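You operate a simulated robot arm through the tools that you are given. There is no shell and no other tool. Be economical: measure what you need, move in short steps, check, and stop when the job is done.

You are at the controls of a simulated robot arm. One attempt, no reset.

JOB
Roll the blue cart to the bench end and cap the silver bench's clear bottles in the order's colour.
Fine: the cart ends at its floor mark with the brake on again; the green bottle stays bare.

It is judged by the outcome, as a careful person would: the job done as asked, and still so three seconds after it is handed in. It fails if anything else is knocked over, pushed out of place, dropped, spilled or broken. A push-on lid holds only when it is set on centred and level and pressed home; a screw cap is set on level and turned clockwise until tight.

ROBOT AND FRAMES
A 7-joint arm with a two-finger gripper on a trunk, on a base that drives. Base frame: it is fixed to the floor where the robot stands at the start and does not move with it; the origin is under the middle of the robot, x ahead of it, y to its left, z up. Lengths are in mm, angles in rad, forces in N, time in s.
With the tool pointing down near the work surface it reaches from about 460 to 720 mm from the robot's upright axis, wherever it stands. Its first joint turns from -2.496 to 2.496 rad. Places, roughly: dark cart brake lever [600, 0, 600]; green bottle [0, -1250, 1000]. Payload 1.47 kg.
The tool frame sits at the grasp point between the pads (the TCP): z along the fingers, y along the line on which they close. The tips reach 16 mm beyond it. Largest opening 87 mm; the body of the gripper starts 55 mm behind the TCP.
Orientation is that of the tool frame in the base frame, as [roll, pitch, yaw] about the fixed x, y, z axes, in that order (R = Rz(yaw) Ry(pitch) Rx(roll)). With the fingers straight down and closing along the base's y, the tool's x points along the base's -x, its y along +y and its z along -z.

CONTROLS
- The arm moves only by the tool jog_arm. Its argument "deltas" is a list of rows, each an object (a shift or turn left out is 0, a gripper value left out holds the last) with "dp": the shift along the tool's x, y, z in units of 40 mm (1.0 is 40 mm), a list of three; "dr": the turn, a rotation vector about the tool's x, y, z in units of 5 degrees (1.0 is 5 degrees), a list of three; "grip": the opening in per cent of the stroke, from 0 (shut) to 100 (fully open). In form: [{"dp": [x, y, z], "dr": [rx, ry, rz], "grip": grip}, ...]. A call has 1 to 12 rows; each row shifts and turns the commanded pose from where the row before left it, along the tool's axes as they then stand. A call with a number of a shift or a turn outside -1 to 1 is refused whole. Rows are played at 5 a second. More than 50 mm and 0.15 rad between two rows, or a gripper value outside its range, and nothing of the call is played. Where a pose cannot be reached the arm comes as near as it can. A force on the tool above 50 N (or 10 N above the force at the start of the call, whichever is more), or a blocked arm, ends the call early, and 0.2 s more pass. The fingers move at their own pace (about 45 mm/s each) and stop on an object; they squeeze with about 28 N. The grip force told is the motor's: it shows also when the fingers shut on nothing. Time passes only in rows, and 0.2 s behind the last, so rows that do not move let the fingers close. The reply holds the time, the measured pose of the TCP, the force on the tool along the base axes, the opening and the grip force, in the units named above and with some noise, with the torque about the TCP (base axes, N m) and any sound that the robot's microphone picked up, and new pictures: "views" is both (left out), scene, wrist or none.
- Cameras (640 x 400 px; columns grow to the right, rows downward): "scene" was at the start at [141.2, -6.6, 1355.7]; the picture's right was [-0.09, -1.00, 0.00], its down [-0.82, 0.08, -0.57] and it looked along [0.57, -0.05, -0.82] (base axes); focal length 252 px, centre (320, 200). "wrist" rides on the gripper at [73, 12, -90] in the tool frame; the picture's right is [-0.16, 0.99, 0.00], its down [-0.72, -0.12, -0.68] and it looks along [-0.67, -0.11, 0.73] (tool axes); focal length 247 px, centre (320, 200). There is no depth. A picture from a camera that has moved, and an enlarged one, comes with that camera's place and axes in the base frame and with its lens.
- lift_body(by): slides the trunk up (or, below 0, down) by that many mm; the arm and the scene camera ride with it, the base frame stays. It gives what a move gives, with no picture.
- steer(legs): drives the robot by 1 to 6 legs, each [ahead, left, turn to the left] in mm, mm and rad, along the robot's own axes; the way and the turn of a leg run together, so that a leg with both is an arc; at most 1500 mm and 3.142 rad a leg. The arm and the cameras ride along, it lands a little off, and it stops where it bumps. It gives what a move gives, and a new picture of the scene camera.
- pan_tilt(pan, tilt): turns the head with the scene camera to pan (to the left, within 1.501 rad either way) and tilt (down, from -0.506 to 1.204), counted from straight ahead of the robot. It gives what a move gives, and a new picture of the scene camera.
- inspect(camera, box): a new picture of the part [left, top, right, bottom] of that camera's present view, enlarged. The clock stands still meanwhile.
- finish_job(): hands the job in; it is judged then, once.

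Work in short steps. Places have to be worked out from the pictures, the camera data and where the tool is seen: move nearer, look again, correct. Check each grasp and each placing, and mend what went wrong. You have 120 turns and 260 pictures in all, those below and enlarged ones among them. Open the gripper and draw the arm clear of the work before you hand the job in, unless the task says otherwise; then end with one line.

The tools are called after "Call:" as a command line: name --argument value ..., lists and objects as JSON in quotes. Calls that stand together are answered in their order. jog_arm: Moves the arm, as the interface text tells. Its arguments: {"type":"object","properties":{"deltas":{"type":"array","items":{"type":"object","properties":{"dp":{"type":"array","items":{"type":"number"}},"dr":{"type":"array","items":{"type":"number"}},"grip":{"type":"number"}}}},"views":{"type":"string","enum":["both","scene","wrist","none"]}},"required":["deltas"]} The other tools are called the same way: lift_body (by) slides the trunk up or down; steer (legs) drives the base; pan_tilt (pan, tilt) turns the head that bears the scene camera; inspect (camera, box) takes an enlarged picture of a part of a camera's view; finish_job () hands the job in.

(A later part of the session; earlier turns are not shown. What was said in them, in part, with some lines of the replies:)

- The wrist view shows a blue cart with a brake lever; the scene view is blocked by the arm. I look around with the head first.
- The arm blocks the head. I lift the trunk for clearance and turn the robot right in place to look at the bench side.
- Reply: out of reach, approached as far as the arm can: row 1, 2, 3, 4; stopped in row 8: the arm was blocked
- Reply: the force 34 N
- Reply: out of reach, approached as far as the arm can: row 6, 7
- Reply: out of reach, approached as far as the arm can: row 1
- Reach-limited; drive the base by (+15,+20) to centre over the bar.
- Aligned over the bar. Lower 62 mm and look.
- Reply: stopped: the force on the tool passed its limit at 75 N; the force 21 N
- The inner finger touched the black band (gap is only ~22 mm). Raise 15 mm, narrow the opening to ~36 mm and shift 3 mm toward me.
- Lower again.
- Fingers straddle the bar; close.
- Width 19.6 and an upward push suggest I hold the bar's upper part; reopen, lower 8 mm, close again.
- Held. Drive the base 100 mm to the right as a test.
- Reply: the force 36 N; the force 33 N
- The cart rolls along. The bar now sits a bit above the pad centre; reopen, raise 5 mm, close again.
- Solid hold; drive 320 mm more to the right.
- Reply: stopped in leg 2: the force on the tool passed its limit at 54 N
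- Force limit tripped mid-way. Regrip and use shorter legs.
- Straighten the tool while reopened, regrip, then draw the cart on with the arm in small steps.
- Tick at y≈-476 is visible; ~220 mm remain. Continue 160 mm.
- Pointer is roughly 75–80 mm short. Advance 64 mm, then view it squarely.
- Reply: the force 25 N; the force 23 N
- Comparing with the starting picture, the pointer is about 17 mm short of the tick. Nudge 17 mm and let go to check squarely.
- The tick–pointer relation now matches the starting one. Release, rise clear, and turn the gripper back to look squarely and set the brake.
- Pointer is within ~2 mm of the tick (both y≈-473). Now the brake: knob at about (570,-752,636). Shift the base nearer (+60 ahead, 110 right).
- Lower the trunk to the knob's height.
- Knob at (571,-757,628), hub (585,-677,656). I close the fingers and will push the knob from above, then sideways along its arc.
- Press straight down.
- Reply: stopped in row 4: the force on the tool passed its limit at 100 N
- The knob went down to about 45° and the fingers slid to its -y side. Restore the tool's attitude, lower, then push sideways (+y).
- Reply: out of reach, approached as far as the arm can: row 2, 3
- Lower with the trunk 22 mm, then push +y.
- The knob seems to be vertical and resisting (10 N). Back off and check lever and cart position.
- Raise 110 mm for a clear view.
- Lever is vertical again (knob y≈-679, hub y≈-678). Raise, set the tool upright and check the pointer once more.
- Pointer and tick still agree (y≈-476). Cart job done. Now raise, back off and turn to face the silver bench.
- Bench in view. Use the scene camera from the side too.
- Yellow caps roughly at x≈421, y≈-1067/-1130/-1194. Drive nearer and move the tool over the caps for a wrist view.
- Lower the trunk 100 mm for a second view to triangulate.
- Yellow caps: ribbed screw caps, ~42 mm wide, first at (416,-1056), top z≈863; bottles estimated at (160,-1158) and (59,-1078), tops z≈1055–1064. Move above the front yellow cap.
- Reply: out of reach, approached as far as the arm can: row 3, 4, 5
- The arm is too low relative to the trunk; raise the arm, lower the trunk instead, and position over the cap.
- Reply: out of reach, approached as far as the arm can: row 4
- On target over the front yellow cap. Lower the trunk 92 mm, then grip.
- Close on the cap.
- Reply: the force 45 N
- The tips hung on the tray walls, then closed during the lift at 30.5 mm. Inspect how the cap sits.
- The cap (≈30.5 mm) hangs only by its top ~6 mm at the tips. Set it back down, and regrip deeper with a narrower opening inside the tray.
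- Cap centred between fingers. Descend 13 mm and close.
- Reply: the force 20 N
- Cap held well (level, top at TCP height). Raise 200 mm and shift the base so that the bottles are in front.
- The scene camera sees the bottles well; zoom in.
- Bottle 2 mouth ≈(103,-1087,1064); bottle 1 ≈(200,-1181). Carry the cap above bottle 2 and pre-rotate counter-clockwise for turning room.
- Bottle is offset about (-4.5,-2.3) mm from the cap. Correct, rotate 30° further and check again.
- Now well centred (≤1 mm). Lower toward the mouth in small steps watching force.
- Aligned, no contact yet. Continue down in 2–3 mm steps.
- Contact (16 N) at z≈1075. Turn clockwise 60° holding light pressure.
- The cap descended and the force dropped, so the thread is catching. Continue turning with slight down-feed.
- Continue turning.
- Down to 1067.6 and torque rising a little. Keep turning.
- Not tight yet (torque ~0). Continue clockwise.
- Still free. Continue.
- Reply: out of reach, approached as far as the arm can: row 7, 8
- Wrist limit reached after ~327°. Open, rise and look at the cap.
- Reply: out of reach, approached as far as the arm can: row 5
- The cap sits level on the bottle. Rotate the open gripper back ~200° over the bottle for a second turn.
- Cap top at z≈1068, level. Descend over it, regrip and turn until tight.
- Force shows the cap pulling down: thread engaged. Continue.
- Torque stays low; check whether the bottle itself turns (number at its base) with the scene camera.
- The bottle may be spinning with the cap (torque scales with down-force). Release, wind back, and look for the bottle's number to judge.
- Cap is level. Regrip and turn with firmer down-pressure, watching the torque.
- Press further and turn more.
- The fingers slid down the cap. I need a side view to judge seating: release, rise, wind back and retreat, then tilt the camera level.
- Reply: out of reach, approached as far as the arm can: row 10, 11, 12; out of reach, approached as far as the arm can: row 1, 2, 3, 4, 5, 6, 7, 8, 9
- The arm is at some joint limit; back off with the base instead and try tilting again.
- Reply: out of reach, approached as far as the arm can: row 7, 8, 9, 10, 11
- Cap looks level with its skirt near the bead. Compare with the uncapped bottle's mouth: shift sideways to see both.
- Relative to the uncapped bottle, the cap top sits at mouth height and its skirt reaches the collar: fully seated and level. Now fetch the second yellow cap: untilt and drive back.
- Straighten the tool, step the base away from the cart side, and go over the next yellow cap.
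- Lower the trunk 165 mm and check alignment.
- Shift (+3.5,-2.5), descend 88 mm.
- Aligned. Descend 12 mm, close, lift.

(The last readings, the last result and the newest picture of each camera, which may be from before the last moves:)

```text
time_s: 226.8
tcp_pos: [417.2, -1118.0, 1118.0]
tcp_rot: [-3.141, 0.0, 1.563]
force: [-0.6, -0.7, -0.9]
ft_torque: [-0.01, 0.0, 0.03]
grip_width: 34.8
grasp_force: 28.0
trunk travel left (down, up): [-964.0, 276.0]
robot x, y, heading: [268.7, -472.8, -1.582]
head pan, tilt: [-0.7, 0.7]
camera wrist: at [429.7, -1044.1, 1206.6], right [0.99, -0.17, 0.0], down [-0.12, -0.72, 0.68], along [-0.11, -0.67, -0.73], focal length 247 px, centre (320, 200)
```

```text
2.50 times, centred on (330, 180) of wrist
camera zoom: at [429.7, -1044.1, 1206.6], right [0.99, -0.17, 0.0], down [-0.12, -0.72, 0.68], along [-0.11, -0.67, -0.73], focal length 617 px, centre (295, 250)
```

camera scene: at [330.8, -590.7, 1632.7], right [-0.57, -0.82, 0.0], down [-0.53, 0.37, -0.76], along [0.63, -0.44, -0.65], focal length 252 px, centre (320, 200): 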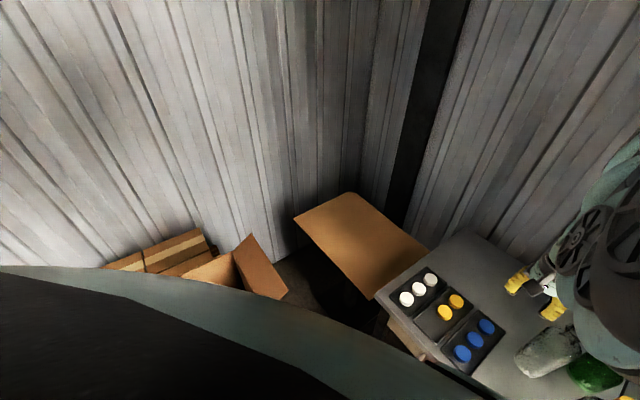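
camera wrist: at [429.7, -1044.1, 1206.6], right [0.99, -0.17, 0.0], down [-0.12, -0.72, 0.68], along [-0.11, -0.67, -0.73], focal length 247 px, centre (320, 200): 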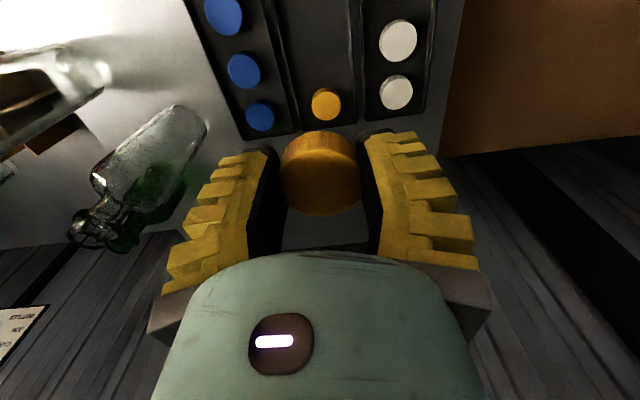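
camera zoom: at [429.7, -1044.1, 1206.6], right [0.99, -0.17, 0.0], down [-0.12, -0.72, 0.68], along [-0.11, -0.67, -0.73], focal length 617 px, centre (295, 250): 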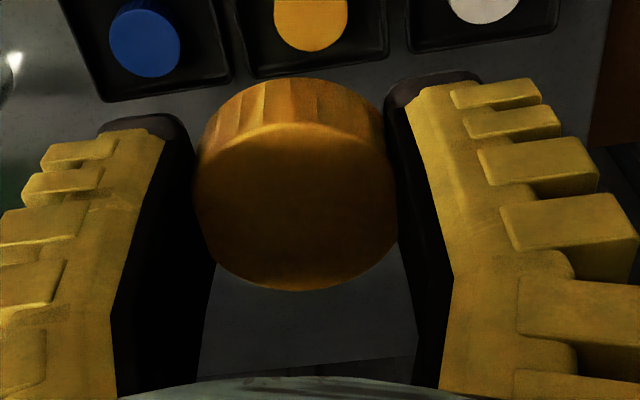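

Cap held well. Move over to bottle 1 near (200,-1181).

Call:
jog_arm --deltas '[{"dp": [0.23, -0.73, 0]}, {"dp": [0.23, -0.73, 0]}, {"dp": [0.23, -0.73, 0]}]' --views "none"

Call:
steer --legs '[[78, -50, 0]]'

Call:
jog_arm --deltas '[{"dp": [-0.1, -0.9, 0]}, {"dp": [-0.1, -0.9, 0]}]' --views "wrist"

Call:
inspect --camera "wrist" --box '[250, 30, 390, 250]'

```text
time_s: 227.6
tcp_pos: [329.9, -1086.4, 1118.3]
tcp_rot: [-3.139, -0.001, 1.566]
force: [-2.5, 0.8, -0.5]
ft_torque: [0.0, -0.1, 0.0]
grip_width: 34.6
grasp_force: 28.4
trunk travel left (down, up): [-964.0, 276.0]
robot x, y, heading: [262.0, -475.5, -1.584]
head pan, tilt: [-0.7, 0.7]
```

```text
time_s: 228.7
tcp_pos: [282.2, -1161.4, 1119.2]
tcp_rot: [3.141, 0.002, 1.566]
force: [-0.5, 1.0, 0.4]
ft_torque: [0.01, -0.02, 0.0]
grip_width: 34.6
grasp_force: 28.3
trunk travel left (down, up): [-964.0, 276.0]
robot x, y, heading: [208.2, -548.9, -1.584]
head pan, tilt: [-0.7, 0.7]
camera scene: at [280.9, -665.6, 1634.2], right [-0.57, -0.82, 0.0], down [-0.54, 0.37, -0.76], along [0.62, -0.43, -0.65], focal length 252 px, centre (320, 200)
```

scene: 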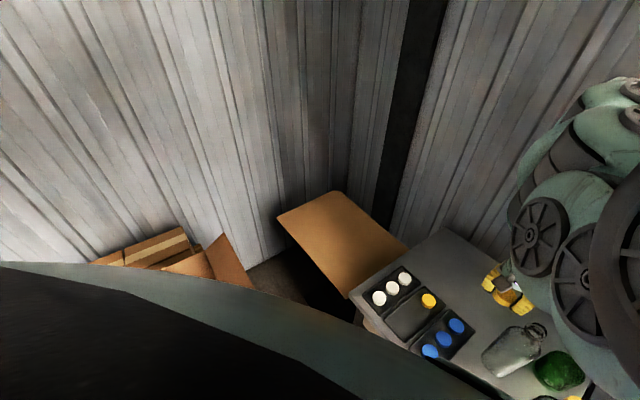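

```text
time_s: 229.3
tcp_pos: [210.9, -1168.7, 1115.8]
tcp_rot: [3.141, -0.001, 1.568]
force: [0.6, 0.6, -1.0]
ft_torque: [0.02, 0.04, 0.01]
grip_width: 34.4
grasp_force: 27.8
trunk travel left (down, up): [-964.0, 276.0]
robot x, y, heading: [212.9, -547.5, -1.584]
head pan, tilt: [-0.7, 0.7]
camera wrist: at [222.3, -1094.1, 1204.8], right [0.99, -0.16, 0.0], down [-0.12, -0.72, 0.68], along [-0.11, -0.67, -0.73], focal length 247 px, centre (320, 200)
```

wrist: 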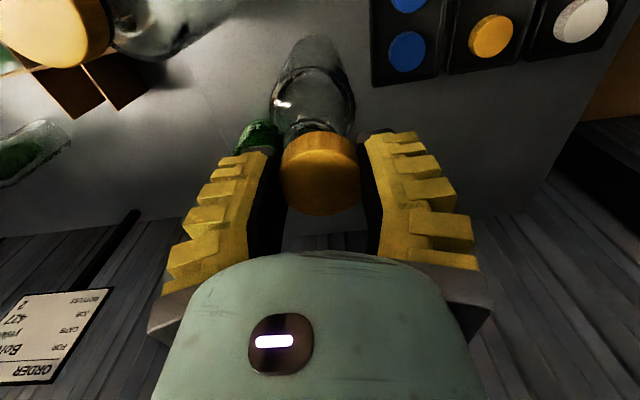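

```text
1.82 times, centred on (320, 140) of wrist
camera zoom: at [222.3, -1094.1, 1204.8], right [0.99, -0.16, 0.0], down [-0.12, -0.72, 0.68], along [-0.11, -0.67, -0.73], focal length 449 px, centre (320, 309)
```

zoom: 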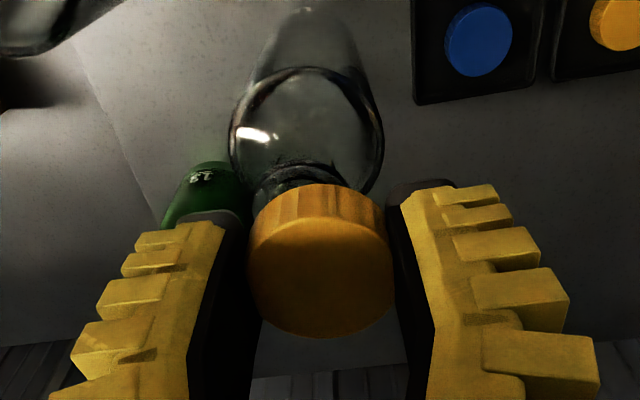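

Offset along x ≈ -6 mm. Shift, then wind counter-clockwise while measuring in other directions.

Call:
jog_arm --deltas '[{"dp": [0, -0.15, 0]}, {"dr": [0, 0, -1]}, {"dr": [0, 0, -1]}, {"dr": [0, 0, -1]}, {"dr": [0, 0, -1]}, {"dr": [0, 0, -1]}, {"dr": [0, 0, -1]}, {"dr": [0, 0, -1]}, {"dr": [0, 0, -1]}, {"dr": [0, 0, -1]}]' --views "none"

Call:
jog_arm --deltas '[{"dr": [0, 0, -1]}, {"dr": [0, 0, -1]}, {"dr": [0, 0, -1]}, {"dr": [0, 0, -1]}, {"dr": [0, 0, -1]}, {"dr": [0, 0, -1]}, {"dr": [0, 0, -1]}, {"dr": [0, 0, -1]}, {"dr": [0, 0, -1]}, {}]' --views "wrist"

Call:
inspect --camera "wrist" --box '[250, 30, 390, 250]'

```text
time_s: 231.5
tcp_pos: [206.2, -1167.9, 1119.3]
tcp_rot: [-3.138, 0.001, 2.352]
force: [-0.4, 0.3, -0.6]
ft_torque: [0.01, 0.0, 0.01]
grip_width: 34.0
grasp_force: 28.2
trunk travel left (down, up): [-964.0, 276.0]
robot x, y, heading: [212.9, -549.7, -1.583]
head pan, tilt: [-0.7, 0.7]
```

```text
time_s: 233.7
tcp_pos: [205.0, -1169.4, 1118.0]
tcp_rot: [-3.139, 0.0, 3.138]
force: [-0.2, 0.0, 0.6]
ft_torque: [0.02, -0.01, 0.02]
grip_width: 34.1
grasp_force: 27.5
trunk travel left (down, up): [-964.0, 276.0]
robot x, y, heading: [215.2, -545.9, -1.586]
head pan, tilt: [-0.7, 0.7]
camera wrist: at [132.3, -1156.9, 1209.2], right [0.16, 0.99, 0.0], down [0.72, -0.12, 0.68], along [0.67, -0.11, -0.73], focal length 247 px, centre (320, 200)
```

wrist: 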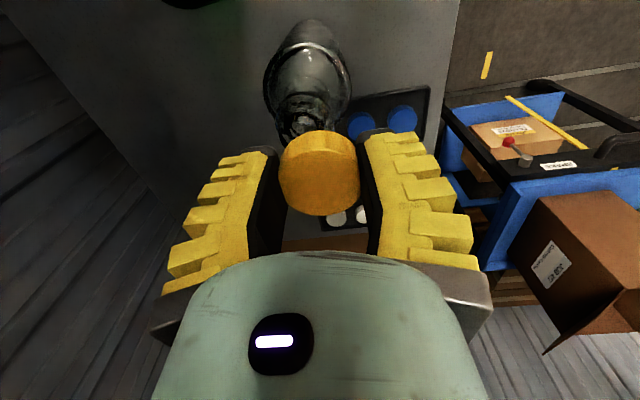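

```text
1.82 times, centred on (320, 140) of wrist
camera zoom: at [132.3, -1156.9, 1209.2], right [0.16, 0.99, 0.0], down [0.72, -0.12, 0.68], along [0.67, -0.11, -0.73], focal length 449 px, centre (320, 309)
```

zoom: 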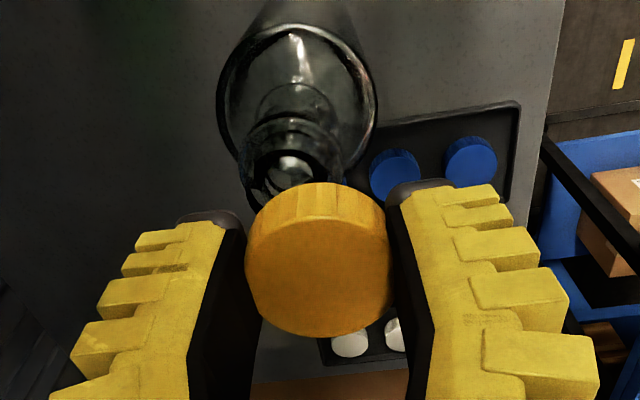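

Offset ≈ -10 mm along y. Correct, rotate 35° more, check.

Call:
jog_arm --deltas '[{"dp": [0.04, -0.25, 0]}, {"dr": [0, 0, -1]}, {"dr": [0, 0, -1]}, {"dr": [0, 0, -1]}, {"dr": [0, 0, -1]}, {"dr": [0, 0, -1]}, {"dr": [0, 0, -1]}, {"dr": [0, 0, -1]}, {}]' --views "none"

Call:
inspect --camera "wrist" --box '[250, 30, 390, 250]'

```text
time_s: 235.7
tcp_pos: [204.4, -1178.9, 1119.8]
tcp_rot: [-3.141, -0.002, -2.533]
force: [0.1, 0.6, -0.9]
ft_torque: [0.02, 0.03, 0.01]
grip_width: 33.9
grasp_force: 27.8
trunk travel left (down, up): [-964.0, 276.0]
robot x, y, heading: [216.1, -547.2, -1.585]
head pan, tilt: [-0.7, 0.7]
```

```text
1.82 times, centred on (320, 140) of wrist
camera zoom: at [137.3, -1210.3, 1208.5], right [-0.43, 0.9, 0.0], down [0.66, 0.32, 0.68], along [0.61, 0.29, -0.73], focal length 449 px, centre (320, 309)
```

zoom: 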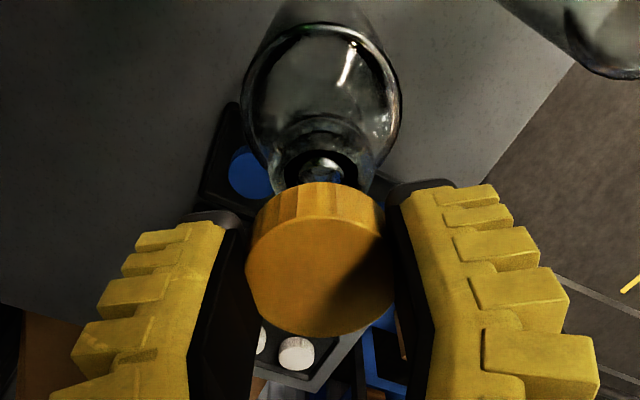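

Within ~1 mm. Fine trim and lower to contact.

Call:
jog_arm --deltas '[{"dp": [0.016, 0.02, 0.4]}, {"dp": [0, 0, 0.3]}, {"dp": [0, 0, 0.1]}, {"dp": [0, 0, 0.05]}, {}]' --views "none"

Call:
inspect --camera "wrist" --box '[250, 30, 390, 250]'

Call:
jog_arm --deltas '[{"dp": [0, 0, 0.06]}, {"dp": [0, 0, 0.06]}, {"dp": [0, 0, 0.06]}, {}]' --views "none"

```text
time_s: 236.9
tcp_pos: [202.2, -1178.8, 1086.8]
tcp_rot: [3.142, -0.001, -2.536]
force: [-0.6, -0.9, -0.5]
ft_torque: [-0.01, 0.03, -0.01]
grip_width: 33.5
grasp_force: 27.7
trunk travel left (down, up): [-964.0, 276.0]
robot x, y, heading: [213.5, -548.1, -1.58]
head pan, tilt: [-0.7, 0.7]
```

```text
1.82 times, centred on (320, 140) of wrist
camera zoom: at [136.0, -1209.9, 1175.1], right [-0.43, 0.9, 0.0], down [0.66, 0.32, 0.68], along [0.61, 0.29, -0.73], focal length 449 px, centre (320, 309)
```

zoom: 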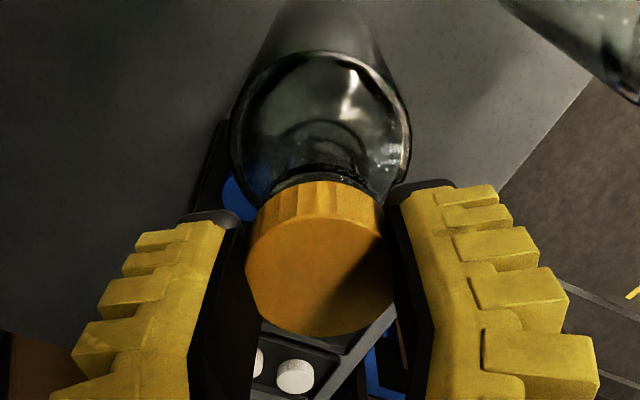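

```text
time_s: 237.9
tcp_pos: [203.3, -1181.2, 1080.8]
tcp_rot: [-3.14, -0.003, -2.535]
force: [-2.0, 1.1, 11.4]
ft_torque: [0.06, 0.0, 0.07]
grip_width: 34.9
grasp_force: 28.2
trunk travel left (down, up): [-964.0, 276.0]
robot x, y, heading: [213.0, -549.1, -1.58]
head pan, tilt: [-0.7, 0.7]
```

Contact at 1081 (11 N). Turn clockwise.

Call:
jog_arm --deltas '[{"dr": [0, 0, 1]}, {"dr": [0, 0, 1]}, {"dr": [0, 0, 1]}, {"dr": [0, 0, 1]}, {"dr": [0, 0, 1]}, {"dr": [0, 0, 1]}, {"dr": [0, 0, 1]}, {"dr": [0, 0, 1]}, {"dr": [0, 0, 1]}, {"dr": [0, 0, 1]}, {"dr": [0, 0, 1]}, {"dr": [0, 0, 1]}]' --views "none"

Call:
jog_arm --deltas '[{"dp": [0, 0, 0.03], "dr": [0, 0, 1]}, {"dr": [0, 0, 1]}, {"dp": [0, 0, 0.01], "dr": [0, 0, 1]}, {"dr": [0, 0, 1]}, {"dp": [0, 0, 0.01], "dr": [0, 0, 1]}, {"dr": [0, 0, 1]}, {"dp": [0, 0, 0.01], "dr": [0, 0, 1]}, {"dr": [0, 0, 1]}, {"dp": [0, 0, 0.01], "dr": [0, 0, 1]}, {"dr": [0, 0, 1]}, {"dp": [0, 0, 0.01], "dr": [0, 0, 1]}, {"dr": [0, 0, 1]}]' --views "wrist"

Call:
inspect --camera "wrist" --box '[250, 30, 390, 250]'

```text
time_s: 240.5
tcp_pos: [200.5, -1178.9, 1078.6]
tcp_rot: [3.141, 0.001, 2.694]
force: [-1.5, -0.4, 4.5]
ft_torque: [-0.12, 0.06, 0.1]
grip_width: 34.3
grasp_force: 27.7
trunk travel left (down, up): [-964.0, 276.0]
robot x, y, heading: [212.2, -546.7, -1.584]
head pan, tilt: [-0.7, 0.7]
```

```text
time_s: 243.1
tcp_pos: [201.4, -1180.2, 1077.2]
tcp_rot: [-3.139, 0.004, 1.652]
force: [0.2, -1.0, 8.0]
ft_torque: [0.09, 0.06, 0.07]
grip_width: 34.7
grasp_force: 27.6
trunk travel left (down, up): [-964.0, 276.0]
robot x, y, heading: [213.1, -549.0, -1.584]
head pan, tilt: [-0.7, 0.7]
camera wrist: at [207.8, -1105.7, 1165.1], right [1.0, -0.08, 0.0], down [-0.06, -0.73, 0.68], along [-0.05, -0.68, -0.73], focal length 247 px, centre (320, 200)
```

wrist: 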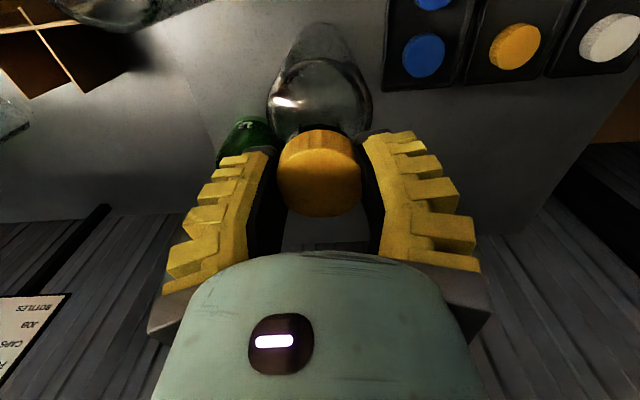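

```text
1.82 times, centred on (320, 140) of wrist
camera zoom: at [207.8, -1105.7, 1165.1], right [1.0, -0.08, 0.0], down [-0.06, -0.73, 0.68], along [-0.05, -0.68, -0.73], focal length 449 px, centre (320, 309)
```

zoom: 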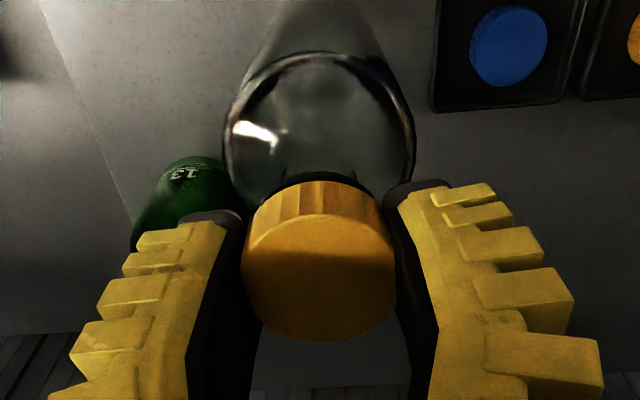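

Centred and descending. Keep turning.

Call:
jog_arm --deltas '[{"dp": [0, 0, 0.02], "dr": [0, 0, 1]}, {"dr": [0, 0, 1]}, {"dp": [0, 0, 0.01], "dr": [0, 0, 1]}, {"dr": [0, 0, 1]}, {"dp": [0, 0, 0.01], "dr": [0, 0, 1]}, {"dr": [0, 0, 1]}, {"dp": [0, 0, 0.01], "dr": [0, 0, 1]}, {"dr": [0, 0, 1]}, {"dp": [0, 0, 0.01], "dr": [0, 0, 1]}, {"dr": [0, 0, 1]}, {"dp": [0, 0, 0.01], "dr": [0, 0, 1]}, {"dr": [0, 0, 1]}]' --views "none"

Call:
jog_arm --deltas '[{"dp": [0, 0, 0.01], "dr": [0, 0, 1]}, {"dr": [0, 0, 1]}, {"dp": [0, 0, 0.01], "dr": [0, 0, 1]}, {"dr": [0, 0, 1]}, {"dp": [0, 0, 0.01], "dr": [0, 0, 1]}, {"dr": [0, 0, 1]}, {"dp": [0, 0, 0.01], "dr": [0, 0, 1]}, {"dr": [0, 0, 1]}, {"dp": [0, 0, 0.01], "dr": [0, 0, 1]}, {"dr": [0, 0, 1]}, {"dp": [0, 0, 0.01], "dr": [0, 0, 1]}, {"dr": [0, 0, 1]}]' --views "none"

Call:
jog_arm --deltas '[{"dp": [0, 0, 0.01], "dr": [0, 0, 1]}, {"dr": [0, 0, 1]}, {"dp": [0, 0, 0.01], "dr": [0, 0, 1]}, {"dr": [0, 0, 1]}, {"dp": [0, 0, 0.01], "dr": [0, 0, 1]}, {"dr": [0, 0, 1]}, {"dr": [0, 0, 1]}, {"dr": [0, 0, 1]}, {"dp": [0, 0, 0.01], "dr": [0, 0, 1]}, {"dr": [0, 0, 1]}, {"dr": [0, 0, 1]}, {"dr": [0, 0, 1]}]' --views "wrist"

```text
time_s: 245.7
tcp_pos: [202.4, -1178.7, 1073.1]
tcp_rot: [3.14, 0.002, 0.603]
force: [-0.3, -0.1, 8.6]
ft_torque: [0.06, -0.02, 0.18]
grip_width: 34.7
grasp_force: 28.0
trunk travel left (down, up): [-964.0, 276.0]
robot x, y, heading: [212.6, -545.7, -1.585]
head pan, tilt: [-0.7, 0.7]
```

```text
time_s: 248.3
tcp_pos: [202.3, -1179.3, 1071.9]
tcp_rot: [3.139, 0.0, -0.443]
force: [-0.7, -0.4, 14.2]
ft_torque: [-0.03, -0.04, 0.29]
grip_width: 34.6
grasp_force: 28.4
trunk travel left (down, up): [-964.0, 276.0]
robot x, y, heading: [213.5, -544.3, -1.579]
head pan, tilt: [-0.7, 0.7]
```

```text
time_s: 250.9
tcp_pos: [201.9, -1179.4, 1070.1]
tcp_rot: [3.141, -0.004, -1.487]
force: [0.0, 0.4, 12.9]
ft_torque: [0.03, 0.03, 0.28]
grip_width: 33.5
grasp_force: 27.9
trunk travel left (down, up): [-964.0, 276.0]
robot x, y, heading: [213.3, -546.9, -1.583]
head pan, tilt: [-0.7, 0.7]
camera wrist: at [196.8, -1251.9, 1158.5], right [-1.0, 0.08, 0.0], down [0.06, 0.73, 0.68], along [0.05, 0.68, -0.73], focal length 247 px, centre (320, 200)
```

wrist: 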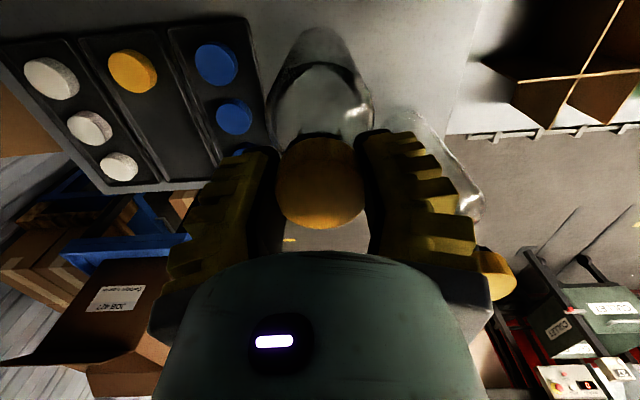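

Torque rose to ~0.28 N·m here. Release, wind back 180°, regrip and turn again to confirm tightness.

Call:
jog_arm --deltas '[{"grip": 60}, {}, {"dp": [0, 0, -0.9]}, {"dp": [0, 0, -0.6], "dr": [0, 0, -1]}, {"dr": [0, 0, -1]}, {"dr": [0, 0, -1]}, {"dr": [0, 0, -1]}, {"dr": [0, 0, -1]}, {"dr": [0, 0, -1]}, {"dr": [0, 0, -1]}, {"dr": [0, 0, -1]}, {"dr": [0, 0, -1]}]' --views "none"

Call:
jog_arm --deltas '[{"dr": [0, 0, -1]}, {"dr": [0, 0, -1]}, {"dr": [0, 0, -1]}, {"dr": [0, 0, -1]}, {"dr": [0, 0, -1]}, {"dr": [0, 0, -1]}, {"dr": [0, 0, -1]}, {"dr": [0, 0, -1]}, {"dr": [0, 0, -1]}, {"dr": [0, 0, -1]}, {"dr": [0, 0, -1]}, {"dr": [0, 0, -1]}]' --views "none"

Call:
jog_arm --deltas '[{"dr": [0, 0, -1]}, {"dr": [0, 0, -1]}, {"dr": [0, 0, -1]}, {"dr": [0, 0, -1]}, {"dr": [0, 0, -1]}, {"dr": [0, 0, -1]}, {"dr": [0, 0, -1]}, {"dr": [0, 0, -1]}, {"dr": [0, 0, -1]}, {"dr": [0, 0, -1]}, {"dr": [0, 0, -1]}, {"dr": [0, 0, -1]}]' --views "wrist"

Call:
inspect --camera "wrist" --box '[250, 30, 390, 250]'

```text
time_s: 253.5
tcp_pos: [203.0, -1179.4, 1128.9]
tcp_rot: [3.14, 0.001, -0.703]
force: [-0.2, 0.3, -0.1]
ft_torque: [-0.01, 0.0, -0.05]
grip_width: 57.3
grasp_force: 4.1
trunk travel left (down, up): [-964.0, 276.0]
robot x, y, heading: [215.1, -546.8, -1.582]
head pan, tilt: [-0.7, 0.7]
```

```text
time_s: 256.1
tcp_pos: [202.6, -1180.0, 1128.7]
tcp_rot: [-3.141, 0.0, 0.344]
force: [0.3, 0.9, -0.6]
ft_torque: [0.0, 0.02, 0.0]
grip_width: 57.4
grasp_force: 3.2
trunk travel left (down, up): [-964.0, 276.0]
robot x, y, heading: [215.1, -550.7, -1.587]
head pan, tilt: [-0.7, 0.7]
```

```text
time_s: 258.7
tcp_pos: [203.1, -1179.3, 1127.9]
tcp_rot: [-3.141, 0.001, 1.392]
force: [-0.6, 0.0, -1.2]
ft_torque: [0.01, 0.0, 0.02]
grip_width: 57.6
grasp_force: 3.6
trunk travel left (down, up): [-964.0, 276.0]
robot x, y, heading: [212.6, -550.1, -1.58]
head pan, tilt: [-0.7, 0.7]
camera wrist: at [226.8, -1108.6, 1216.9], right [0.94, -0.33, 0.0], down [-0.24, -0.69, 0.68], along [-0.23, -0.64, -0.73], focal length 247 px, centre (320, 200)
```

wrist: 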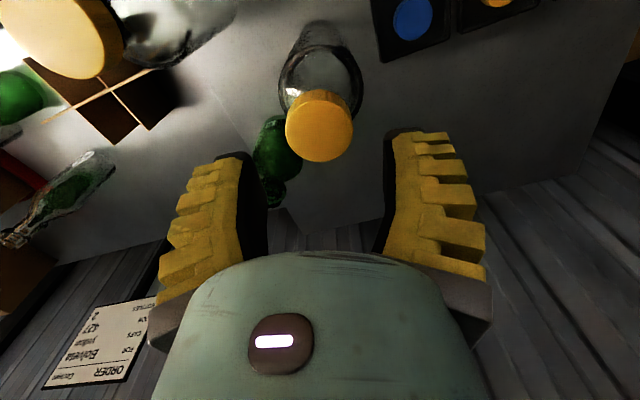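

```text
1.82 times, centred on (320, 140) of wrist
camera zoom: at [226.8, -1108.6, 1216.9], right [0.94, -0.33, 0.0], down [-0.24, -0.69, 0.68], along [-0.23, -0.64, -0.73], focal length 449 px, centre (320, 309)
```

zoom: 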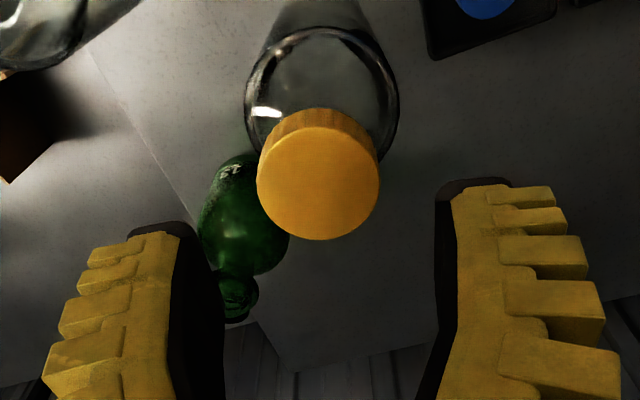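

Cap level. Regrip at z≈1071 and turn with moderate pressure.

Call:
jog_arm --deltas '[{"dp": [0, 0, 0.6]}, {"dp": [0, 0, 0.5]}, {"dp": [0, 0, 0.32]}, {"grip": 0}, {}, {}, {"dp": [0, 0, 0.05]}]' --views "none"

Call:
jog_arm --deltas '[{"dr": [0, 0, 1]}, {"dr": [0, 0, 1]}, {"dr": [0, 0, 1]}, {"dr": [0, 0, 1]}, {"dr": [0, 0, 1]}, {"dr": [0, 0, 1]}]' --views "none"

Call:
jog_arm --deltas '[{"dr": [0, 0, 1]}, {"dr": [0, 0, 1]}, {"dr": [0, 0, 1]}, {"dr": [0, 0, 1]}, {"dr": [0, 0, 1]}, {"dr": [0, 0, 1]}, {"dr": [0, 0, 1]}, {"dr": [0, 0, 1]}, {"dr": [0, 0, 1]}, {"dr": [0, 0, 1]}, {"dr": [0, 0, 1]}, {"dr": [0, 0, 1]}]' --views "none"

```text
time_s: 260.3
tcp_pos: [200.2, -1180.4, 1073.2]
tcp_rot: [-3.141, 0.003, 1.391]
force: [-0.6, 3.3, 15.8]
ft_torque: [0.07, 0.02, -0.05]
grip_width: 34.8
grasp_force: 28.2
trunk travel left (down, up): [-964.0, 276.0]
robot x, y, heading: [213.4, -546.5, -1.581]
head pan, tilt: [-0.7, 0.7]
```

```text
time_s: 261.7
tcp_pos: [202.5, -1179.8, 1072.1]
tcp_rot: [3.14, 0.002, 0.867]
force: [-1.0, -1.1, 13.9]
ft_torque: [-0.07, -0.01, 0.17]
grip_width: 34.0
grasp_force: 27.8
trunk travel left (down, up): [-964.0, 276.0]
robot x, y, heading: [214.6, -544.7, -1.583]
head pan, tilt: [-0.7, 0.7]
```

```text
time_s: 264.3
tcp_pos: [201.3, -1180.8, 1070.5]
tcp_rot: [3.14, -0.001, -0.182]
force: [-0.7, -0.3, 8.7]
ft_torque: [0.0, 0.05, 0.16]
grip_width: 33.2
grasp_force: 28.2
trunk travel left (down, up): [-964.0, 276.0]
robot x, y, heading: [217.3, -549.7, -1.586]
head pan, tilt: [-0.7, 0.7]
```

Torque ~0.17 steady. Look at the bottles' numbers with the scene camera.

Call:
inspect --camera "scene" --box '[460, 290, 620, 400]'

Call:
inspect --camera "wrist" --box '[230, 0, 410, 250]'

```text
3.64 times, centred on (540, 345) of scene
camera zoom: at [280.8, -666.1, 1634.4], right [-0.57, -0.82, 0.0], down [-0.54, 0.37, -0.76], along [0.62, -0.43, -0.65], focal length 917 px, centre (-480, -327)
```

zoom: 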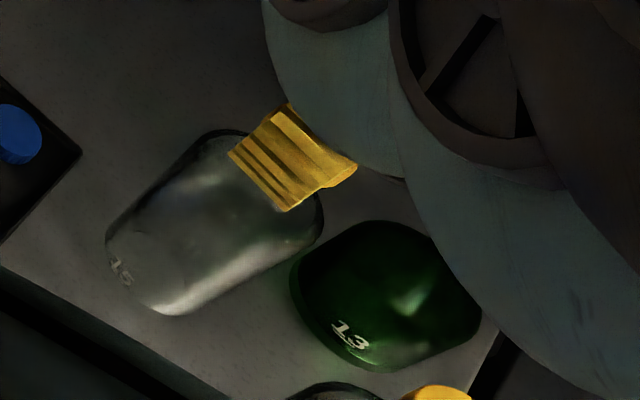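

```text
1.60 times, centred on (320, 125) of wrist
camera zoom: at [272.1, -1203.8, 1159.2], right [-0.33, -0.94, 0.0], down [-0.69, 0.25, 0.68], along [-0.64, 0.22, -0.73], focal length 395 px, centre (320, 320)
```

zoom: 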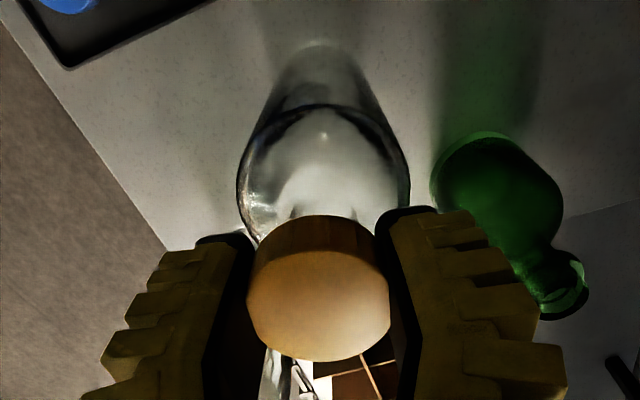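

The "15" is visible. Turn 30° more and see whether the number moves.

Call:
jog_arm --deltas '[{"dp": [0, 0, 0.03], "dr": [0, 0, 1]}, {"dp": [0, 0, 0.02], "dr": [0, 0, 1]}, {"dr": [0, 0, 1]}, {"dr": [0, 0, 1]}, {"dr": [0, 0, 1]}, {"dr": [0, 0, 1]}]' --views "none"

Call:
inspect --camera "scene" --box '[460, 290, 620, 400]'

```text
time_s: 265.7
tcp_pos: [201.9, -1178.5, 1067.0]
tcp_rot: [3.141, -0.001, -0.705]
force: [-0.3, 0.7, 5.0]
ft_torque: [0.12, 0.01, 0.02]
grip_width: 34.7
grasp_force: 28.1
trunk travel left (down, up): [-964.0, 276.0]
robot x, y, heading: [208.6, -545.4, -1.582]
head pan, tilt: [-0.7, 0.7]
```

```text
3.64 times, centred on (540, 345) of scene
camera zoom: at [280.8, -665.9, 1634.0], right [-0.57, -0.82, 0.0], down [-0.54, 0.37, -0.76], along [0.62, -0.43, -0.65], focal length 917 px, centre (-480, -327)
```

zoom: 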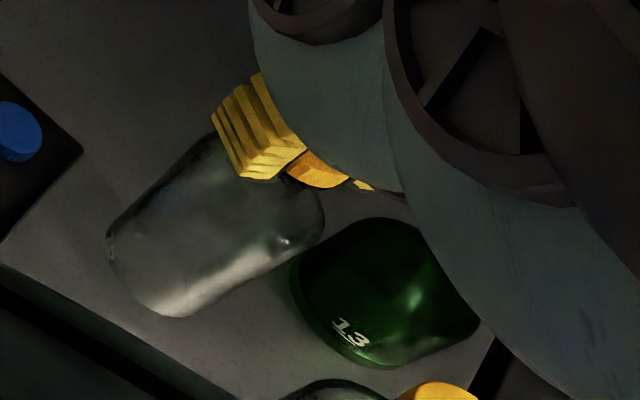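

The number moved: the bottle now turns with the cap, i.e. the cap is home and tighter than the bench friction. Release, retreat and check both from the side.

Call:
jog_arm --deltas '[{"grip": 60}, {}, {"dp": [0, 0, -0.9]}, {"dp": [0, 0, -0.6], "dr": [0, 0, -1]}, {"dr": [0, 0, -1]}, {"dr": [0, 0, -1]}, {"dr": [0, 0, -1]}, {"dr": [0, 0, -1]}, {"dr": [0, 0, -1]}, {"dr": [0, 0, -1]}, {"dr": [0, 0, -1]}, {"dr": [0, 0, -1]}]' --views "none"

Call:
jog_arm --deltas '[{"dr": [0, 0, -1]}, {"dr": [0, 0, -1]}, {"dr": [0, 0, -1]}, {"dr": [0, 0, -1]}, {"dr": [0, 0, -1]}, {"dr": [0, 0, -1]}, {"dr": [0, 0, -1]}, {"dr": [0, 0, -1]}, {"dr": [0, 0, -1]}, {"dr": [0, 0, -1]}, {"dr": [0, 0, -1]}, {"dr": [0, 0, -1]}]' --views "none"

Call:
steer --legs '[[-220, 0, 0]]'

Call:
jog_arm --deltas '[{"dr": [0, 0, -1], "grip": 100}, {"dr": [0, 0, -1]}, {"dr": [0, 0, -1]}, {"dr": [0, 0, -1]}, {"dr": [0, -1, 0]}, {"dr": [0, -1, 0]}, {"dr": [0, -1, 0]}, {"dr": [0, -1, 0]}, {"dr": [0, -1, 0]}, {"dr": [0, -1, 0]}, {"dr": [0, -1, 0]}, {"dr": [0, -1, 0]}]' --views "wrist"

```text
time_s: 268.3
tcp_pos: [201.3, -1178.5, 1126.3]
tcp_rot: [3.14, 0.0, 0.084]
force: [-1.2, 0.1, -0.3]
ft_torque: [0.03, 0.01, -0.04]
grip_width: 57.4
grasp_force: 3.4
trunk travel left (down, up): [-964.0, 276.0]
robot x, y, heading: [210.7, -550.5, -1.585]
head pan, tilt: [-0.7, 0.7]
```

```text
time_s: 270.9
tcp_pos: [202.5, -1179.7, 1127.9]
tcp_rot: [-3.141, 0.001, 1.13]
force: [-0.1, 0.1, 0.0]
ft_torque: [-0.04, 0.0, 0.01]
grip_width: 57.3
grasp_force: 3.7
trunk travel left (down, up): [-964.0, 276.0]
robot x, y, heading: [212.1, -547.2, -1.584]
head pan, tilt: [-0.7, 0.7]
```

```text
time_s: 272.6
tcp_pos: [205.7, -961.5, 1128.6]
tcp_rot: [-3.14, 0.0, 1.131]
force: [0.3, 0.5, -0.1]
ft_torque: [-0.01, 0.05, 0.04]
grip_width: 57.5
grasp_force: 3.9
trunk travel left (down, up): [-964.0, 276.0]
robot x, y, heading: [215.0, -332.8, -1.579]
head pan, tilt: [-0.7, 0.7]
camera scene: at [283.9, -448.3, 1635.4], right [-0.57, -0.82, 0.0], down [-0.53, 0.37, -0.77], along [0.63, -0.44, -0.64], focal length 252 px, centre (320, 200)
```

scene: 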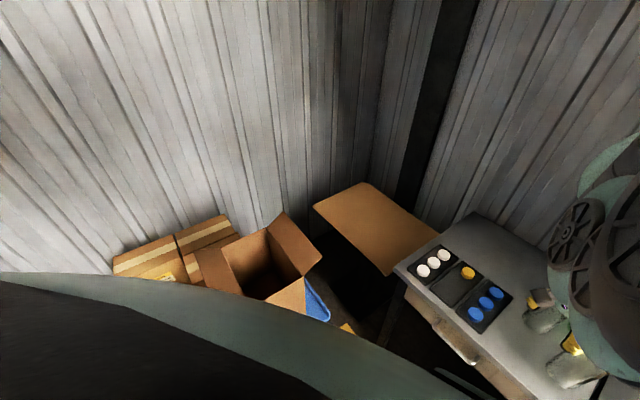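

```text
time_s: 275.2
tcp_pos: [203.0, -1013.0, 1114.4]
tcp_rot: [3.114, 0.625, 1.476]
force: [-0.4, -0.8, 0.9]
ft_torque: [0.0, -0.01, -0.01]
grip_width: 86.9
grasp_force: 0.0
out of reach, approached as far as the arm can: row 7, 8, 9, 10, 11, 12
trunk travel left (down, up): [-964.0, 276.0]
robot x, y, heading: [215.2, -325.7, -1.582]
head pan, tilt: [-0.7, 0.7]
camera wrist: at [223.6, -901.8, 1144.0], right [0.97, -0.2, 0.12], down [-0.15, -0.18, 0.97], along [-0.18, -0.96, -0.2], focal length 247 px, centre (320, 200)
```

wrist: 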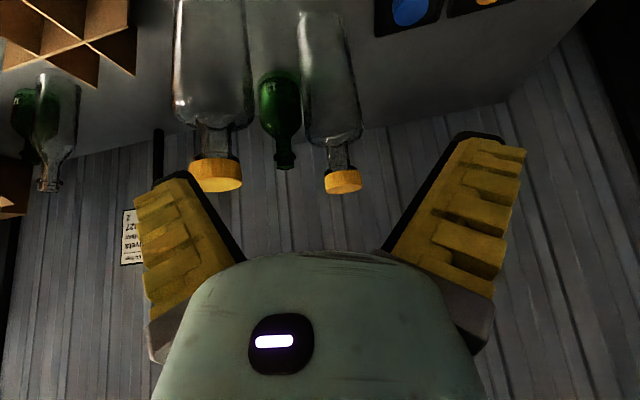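

Call:
inspect --camera "wrist" --box '[170, 100, 270, 200]'

Call:
inspect --camera "wrist" --box '[295, 105, 385, 205]'

```text
4.00 times, centred on (220, 150) of wrist
camera zoom: at [223.6, -901.8, 1144.0], right [0.97, -0.2, 0.12], down [-0.15, -0.18, 0.97], along [-0.18, -0.96, -0.2], focal length 988 px, centre (720, 400)
```

zoom: 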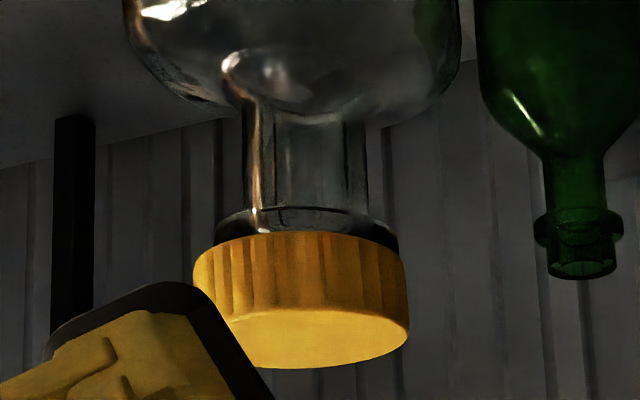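

```text
4.00 times, centred on (340, 155) of wrist
camera zoom: at [223.6, -901.8, 1144.0], right [0.97, -0.2, 0.12], down [-0.15, -0.18, 0.97], along [-0.18, -0.96, -0.2], focal length 988 px, centre (240, 380)
```

zoom: 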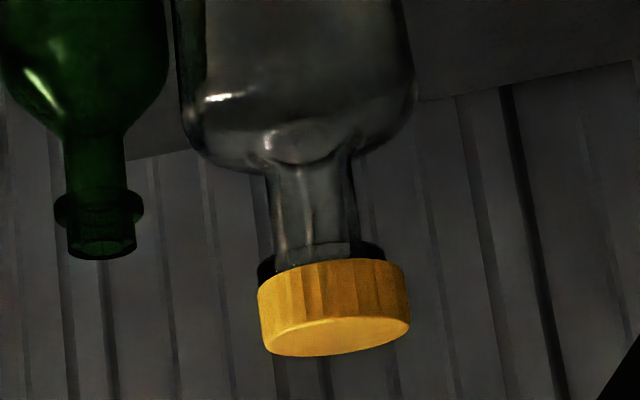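

Both caps sit level with their skirts at the collars. For assurance I give bottle 2 one more tightening pass; untilt and reposition.

Call:
jog_arm --deltas '[{"dr": [0, 1, 0]}, {"dr": [0, 1, 0]}, {"dr": [0, 1, 0]}, {"dr": [0, 1, 0]}, {"dr": [0, 1, 0]}, {"dr": [0, 1, 0]}, {"dr": [0.3, 1, 0]}, {"dr": [0, 0.16, 0]}, {"dp": [0.75, 0, -0.3]}, {"dp": [0.75, 0, 0], "grip": 60}]' --views "none"

Call:
steer --legs '[[0, -105, 0], [130, 0, 0]]'

Call:
jog_arm --deltas '[{}]' --views "wrist"

Call:
inspect --camera "scene" --box '[440, 240, 600, 400]'

```text
time_s: 277.4
tcp_pos: [212.2, -953.0, 1122.7]
tcp_rot: [3.116, 0.064, 1.493]
force: [-0.9, -0.1, -0.9]
ft_torque: [-0.02, -0.04, 0.02]
grip_width: 58.0
grasp_force: 3.7
out of reach, approached as far as the arm can: row 4
trunk travel left (down, up): [-964.0, 276.0]
robot x, y, heading: [215.1, -326.2, -1.58]
head pan, tilt: [-0.7, 0.7]
```

```text
time_s: 279.4
tcp_pos: [104.6, -1082.4, 1123.3]
tcp_rot: [3.118, 0.067, 1.494]
force: [-0.7, -0.4, -0.9]
ft_torque: [-0.04, 0.01, 0.02]
grip_width: 57.3
grasp_force: 3.8
trunk travel left (down, up): [-964.0, 276.0]
robot x, y, heading: [110.9, -458.4, -1.586]
head pan, tilt: [-0.7, 0.7]
camera scene: at [176.1, -576.8, 1634.3], right [-0.57, -0.82, 0.0], down [-0.53, 0.37, -0.76], along [0.62, -0.43, -0.65], focal length 252 px, centre (320, 200)
```

scene: 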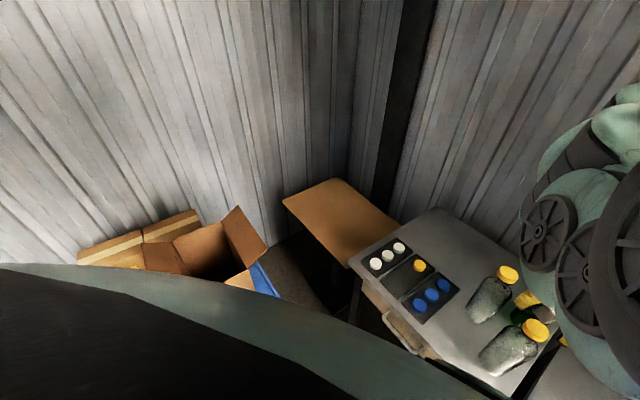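

```text
time_s: 279.8
tcp_pos: [104.1, -1083.3, 1122.6]
tcp_rot: [3.115, 0.067, 1.495]
force: [-0.3, -0.2, -0.5]
ft_torque: [-0.02, -0.03, 0.01]
grip_width: 57.3
grasp_force: 3.5
trunk travel left (down, up): [-964.0, 276.0]
robot x, y, heading: [110.0, -461.7, -1.584]
head pan, tilt: [-0.7, 0.7]
camera wrist: at [120.9, -1004.6, 1207.0], right [0.97, -0.23, 0.04], down [-0.18, -0.66, 0.72], along [-0.14, -0.71, -0.69], focal length 247 px, centre (320, 200)
```

wrist: 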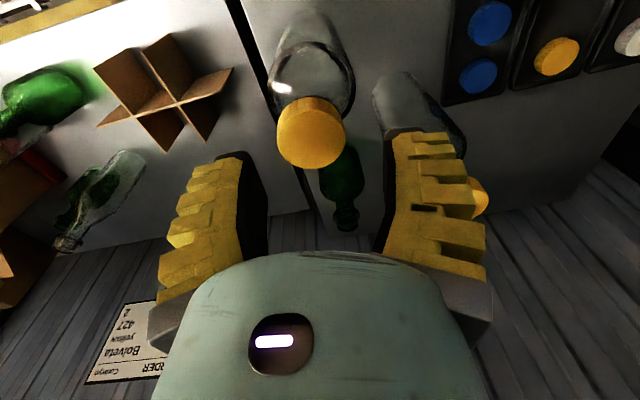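

```text
2.50 times, centred on (520, 320) of scene
camera zoom: at [176.1, -576.9, 1634.4], right [-0.57, -0.82, 0.0], down [-0.53, 0.37, -0.76], along [0.62, -0.43, -0.65], focal length 630 px, centre (-180, -100)
```

zoom: 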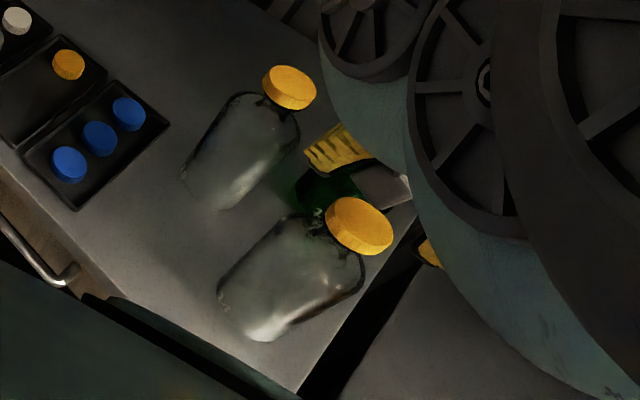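

Level the tool and centre over cap 2.

Call:
jog_arm --deltas '[{"dr": [0.3, 0.77, 0]}, {"dp": [-0.13, -0.065, 0]}, {}]' --views "wrist"

```text
time_s: 280.6
tcp_pos: [102.2, -1085.2, 1122.7]
tcp_rot: [-3.14, -0.002, 1.494]
force: [0.9, 0.1, 0.3]
ft_torque: [0.01, -0.02, -0.03]
grip_width: 57.4
grasp_force: 3.1
trunk travel left (down, up): [-964.0, 276.0]
robot x, y, heading: [112.3, -462.3, -1.586]
head pan, tilt: [-0.7, 0.7]
camera wrist: at [120.3, -1014.5, 1212.1], right [0.97, -0.23, 0.0], down [-0.17, -0.71, 0.68], along [-0.16, -0.66, -0.73], focal length 247 px, centre (320, 200)
```

wrist: 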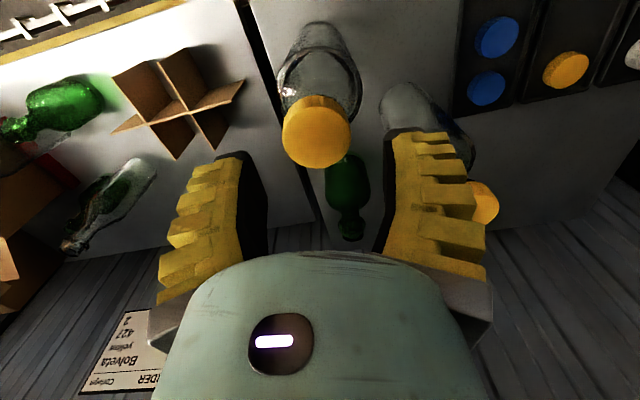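

Centred. Descend, grip and turn in 30° steps, reading torque.

Call:
jog_arm --deltas '[{"dp": [-0.03, 0, 0.6]}, {"dp": [0, 0, 0.5]}, {"dp": [0, 0, 0.2]}, {"grip": 0}, {}, {}, {"dp": [0, 0, 0.05]}]' --views "none"

Call:
jog_arm --deltas '[{"dr": [0, 0, 1]}, {"dr": [0, 0, 1]}, {"dr": [0, 0, 1]}, {"dr": [0, 0, 1]}, {"dr": [0, 0, 1]}, {"dr": [0, 0, 1]}]' --views "none"

Call:
inspect --camera "scene" --box '[440, 260, 600, 400]'

Call:
jog_arm --deltas '[{"dp": [0, 0, 0.03], "dr": [0, 0, 1]}, {"dr": [0, 0, 1]}, {"dr": [0, 0, 1]}, {"dr": [0, 0, 1]}, {"dr": [0, 0, 1]}, {"dr": [0, 0, 1]}]' --views "none"

Call:
inspect --camera "scene" --box '[440, 260, 600, 400]'

```text
time_s: 282.2
tcp_pos: [101.4, -1089.7, 1071.1]
tcp_rot: [-3.14, 0.002, 1.494]
force: [-2.0, 2.8, 16.7]
ft_torque: [0.24, 0.12, 0.04]
grip_width: 34.6
grasp_force: 28.0
trunk travel left (down, up): [-964.0, 276.0]
robot x, y, heading: [110.5, -457.3, -1.587]
head pan, tilt: [-0.7, 0.7]
```

```text
time_s: 283.6
tcp_pos: [101.4, -1088.7, 1069.8]
tcp_rot: [-3.14, 0.001, 0.968]
force: [-1.8, 1.5, 14.0]
ft_torque: [-0.01, 0.01, 0.07]
grip_width: 34.7
grasp_force: 27.8
trunk travel left (down, up): [-964.0, 276.0]
robot x, y, heading: [108.3, -459.2, -1.587]
head pan, tilt: [-0.7, 0.7]
```

```text
2.86 times, centred on (520, 330) of scene
camera zoom: at [176.2, -577.5, 1635.3], right [-0.57, -0.82, 0.0], down [-0.53, 0.37, -0.77], along [0.63, -0.44, -0.64], focal length 720 px, centre (-251, -171)
```

zoom: 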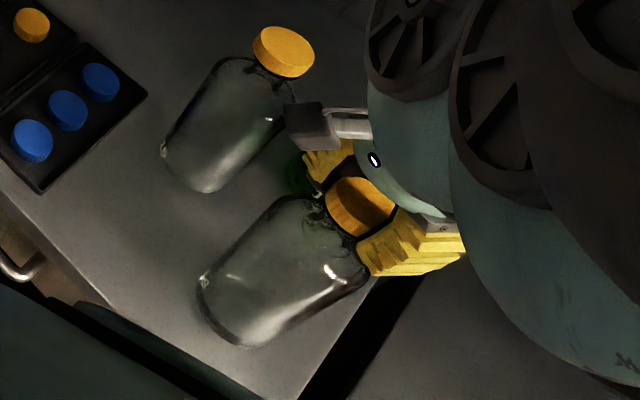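

```text
time_s: 285.0
tcp_pos: [104.3, -1088.3, 1067.7]
tcp_rot: [-3.139, 0.0, 0.444]
force: [-0.3, 0.6, 4.4]
ft_torque: [0.01, 0.04, 0.1]
grip_width: 34.5
grasp_force: 28.1
trunk travel left (down, up): [-964.0, 276.0]
robot x, y, heading: [106.1, -458.4, -1.587]
head pan, tilt: [-0.7, 0.7]
```

```text
2.86 times, centred on (520, 330) of scene
camera zoom: at [176.1, -577.2, 1634.8], right [-0.57, -0.82, 0.0], down [-0.53, 0.37, -0.76], along [0.63, -0.44, -0.65], focal length 720 px, centre (-251, -171)
```

zoom: 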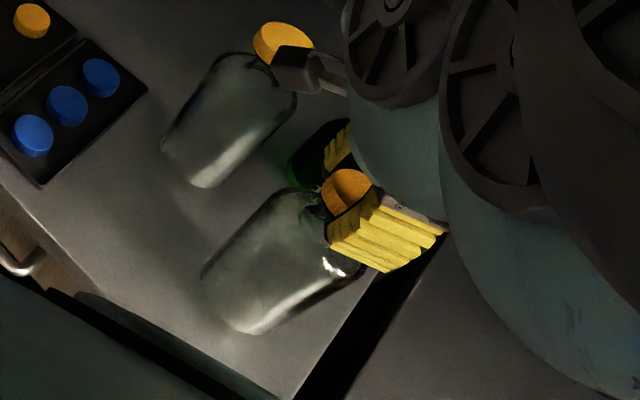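

Bottle 2 also turns with its cap, so it is tight too. Release, rise, and draw clear.

Call:
jog_arm --deltas '[{"grip": 70}, {}, {"dp": [0, 0, -0.8]}, {"dp": [0, 0, -0.8]}]' --views "none"

Call:
steer --legs '[[-250, 0, 0]]'

Call:
jog_arm --deltas '[{}]' --views "wrist"

Call:
inspect --camera "scene" --box '[240, 200, 640, 400]'

```text
time_s: 286.0
tcp_pos: [101.5, -1088.5, 1131.6]
tcp_rot: [-3.141, -0.001, 0.446]
force: [-0.7, -0.3, 0.0]
ft_torque: [-0.03, -0.03, -0.03]
grip_width: 65.5
grasp_force: 3.4
trunk travel left (down, up): [-964.0, 276.0]
robot x, y, heading: [108.0, -453.8, -1.584]
head pan, tilt: [-0.7, 0.7]
```

```text
time_s: 287.8
tcp_pos: [105.3, -844.6, 1131.8]
tcp_rot: [-3.139, -0.001, 0.448]
force: [0.8, -0.7, 0.4]
ft_torque: [0.0, 0.0, -0.02]
grip_width: 65.3
grasp_force: 2.6
trunk travel left (down, up): [-964.0, 276.0]
robot x, y, heading: [110.0, -212.8, -1.582]
head pan, tilt: [-0.7, 0.7]
camera scene: at [179.3, -332.1, 1634.3], right [-0.57, -0.82, 0.0], down [-0.53, 0.37, -0.76], along [0.62, -0.43, -0.65], focal length 252 px, centre (320, 200)
```

scene: 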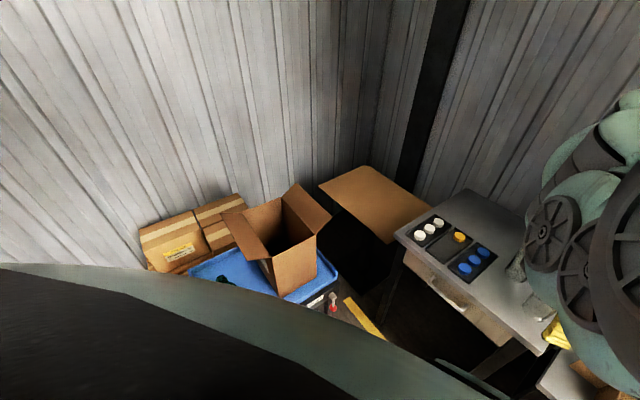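

```text
time_s: 288.2
tcp_pos: [103.7, -844.4, 1131.5]
tcp_rot: [-3.14, -0.001, 0.449]
force: [-0.3, 0.1, 0.0]
ft_torque: [-0.01, 0.03, 0.04]
grip_width: 65.6
grasp_force: 2.8
trunk travel left (down, up): [-964.0, 276.0]
robot x, y, heading: [112.5, -215.9, -1.587]
head pan, tilt: [-0.7, 0.7]
camera wrist: at [175.6, -822.6, 1220.1], right [0.29, -0.96, 0.0], down [-0.7, -0.21, 0.68], along [-0.65, -0.19, -0.73], focal length 247 px, centre (320, 200)
```

wrist: 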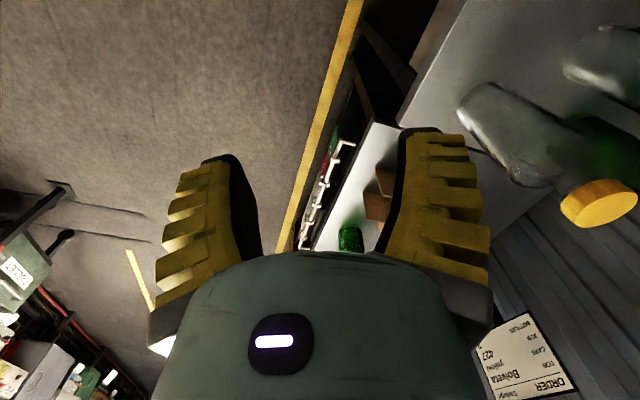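

```text
1.60 times, centred on (440, 300) of scene
camera zoom: at [179.3, -332.1, 1634.3], right [-0.57, -0.82, 0.0], down [-0.53, 0.37, -0.76], along [0.62, -0.43, -0.65], focal length 403 px, centre (128, 40)
```

zoom: 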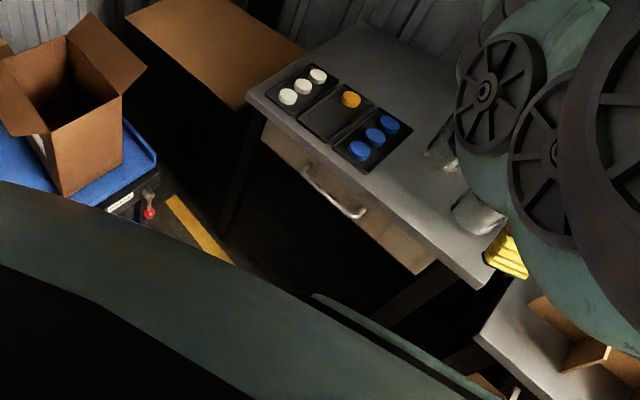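

The cart is at its mark with the lever down, both clear bottles have yellow caps, the green bottle is bare, and the arm is clear with the gripper open. I hand the job in.

Call:
finish_job

```text
The job is handed in.
```

The job is handed in. The blue cart is at its floor mark with the brake on, both clear bottles on the silver bench have yellow screw caps, and the green bottle is bare. I could only tighten the caps until each bottle began to turn with its cap, so I couldn't measure final tightness beyond that. Both caps sit level against the collar.
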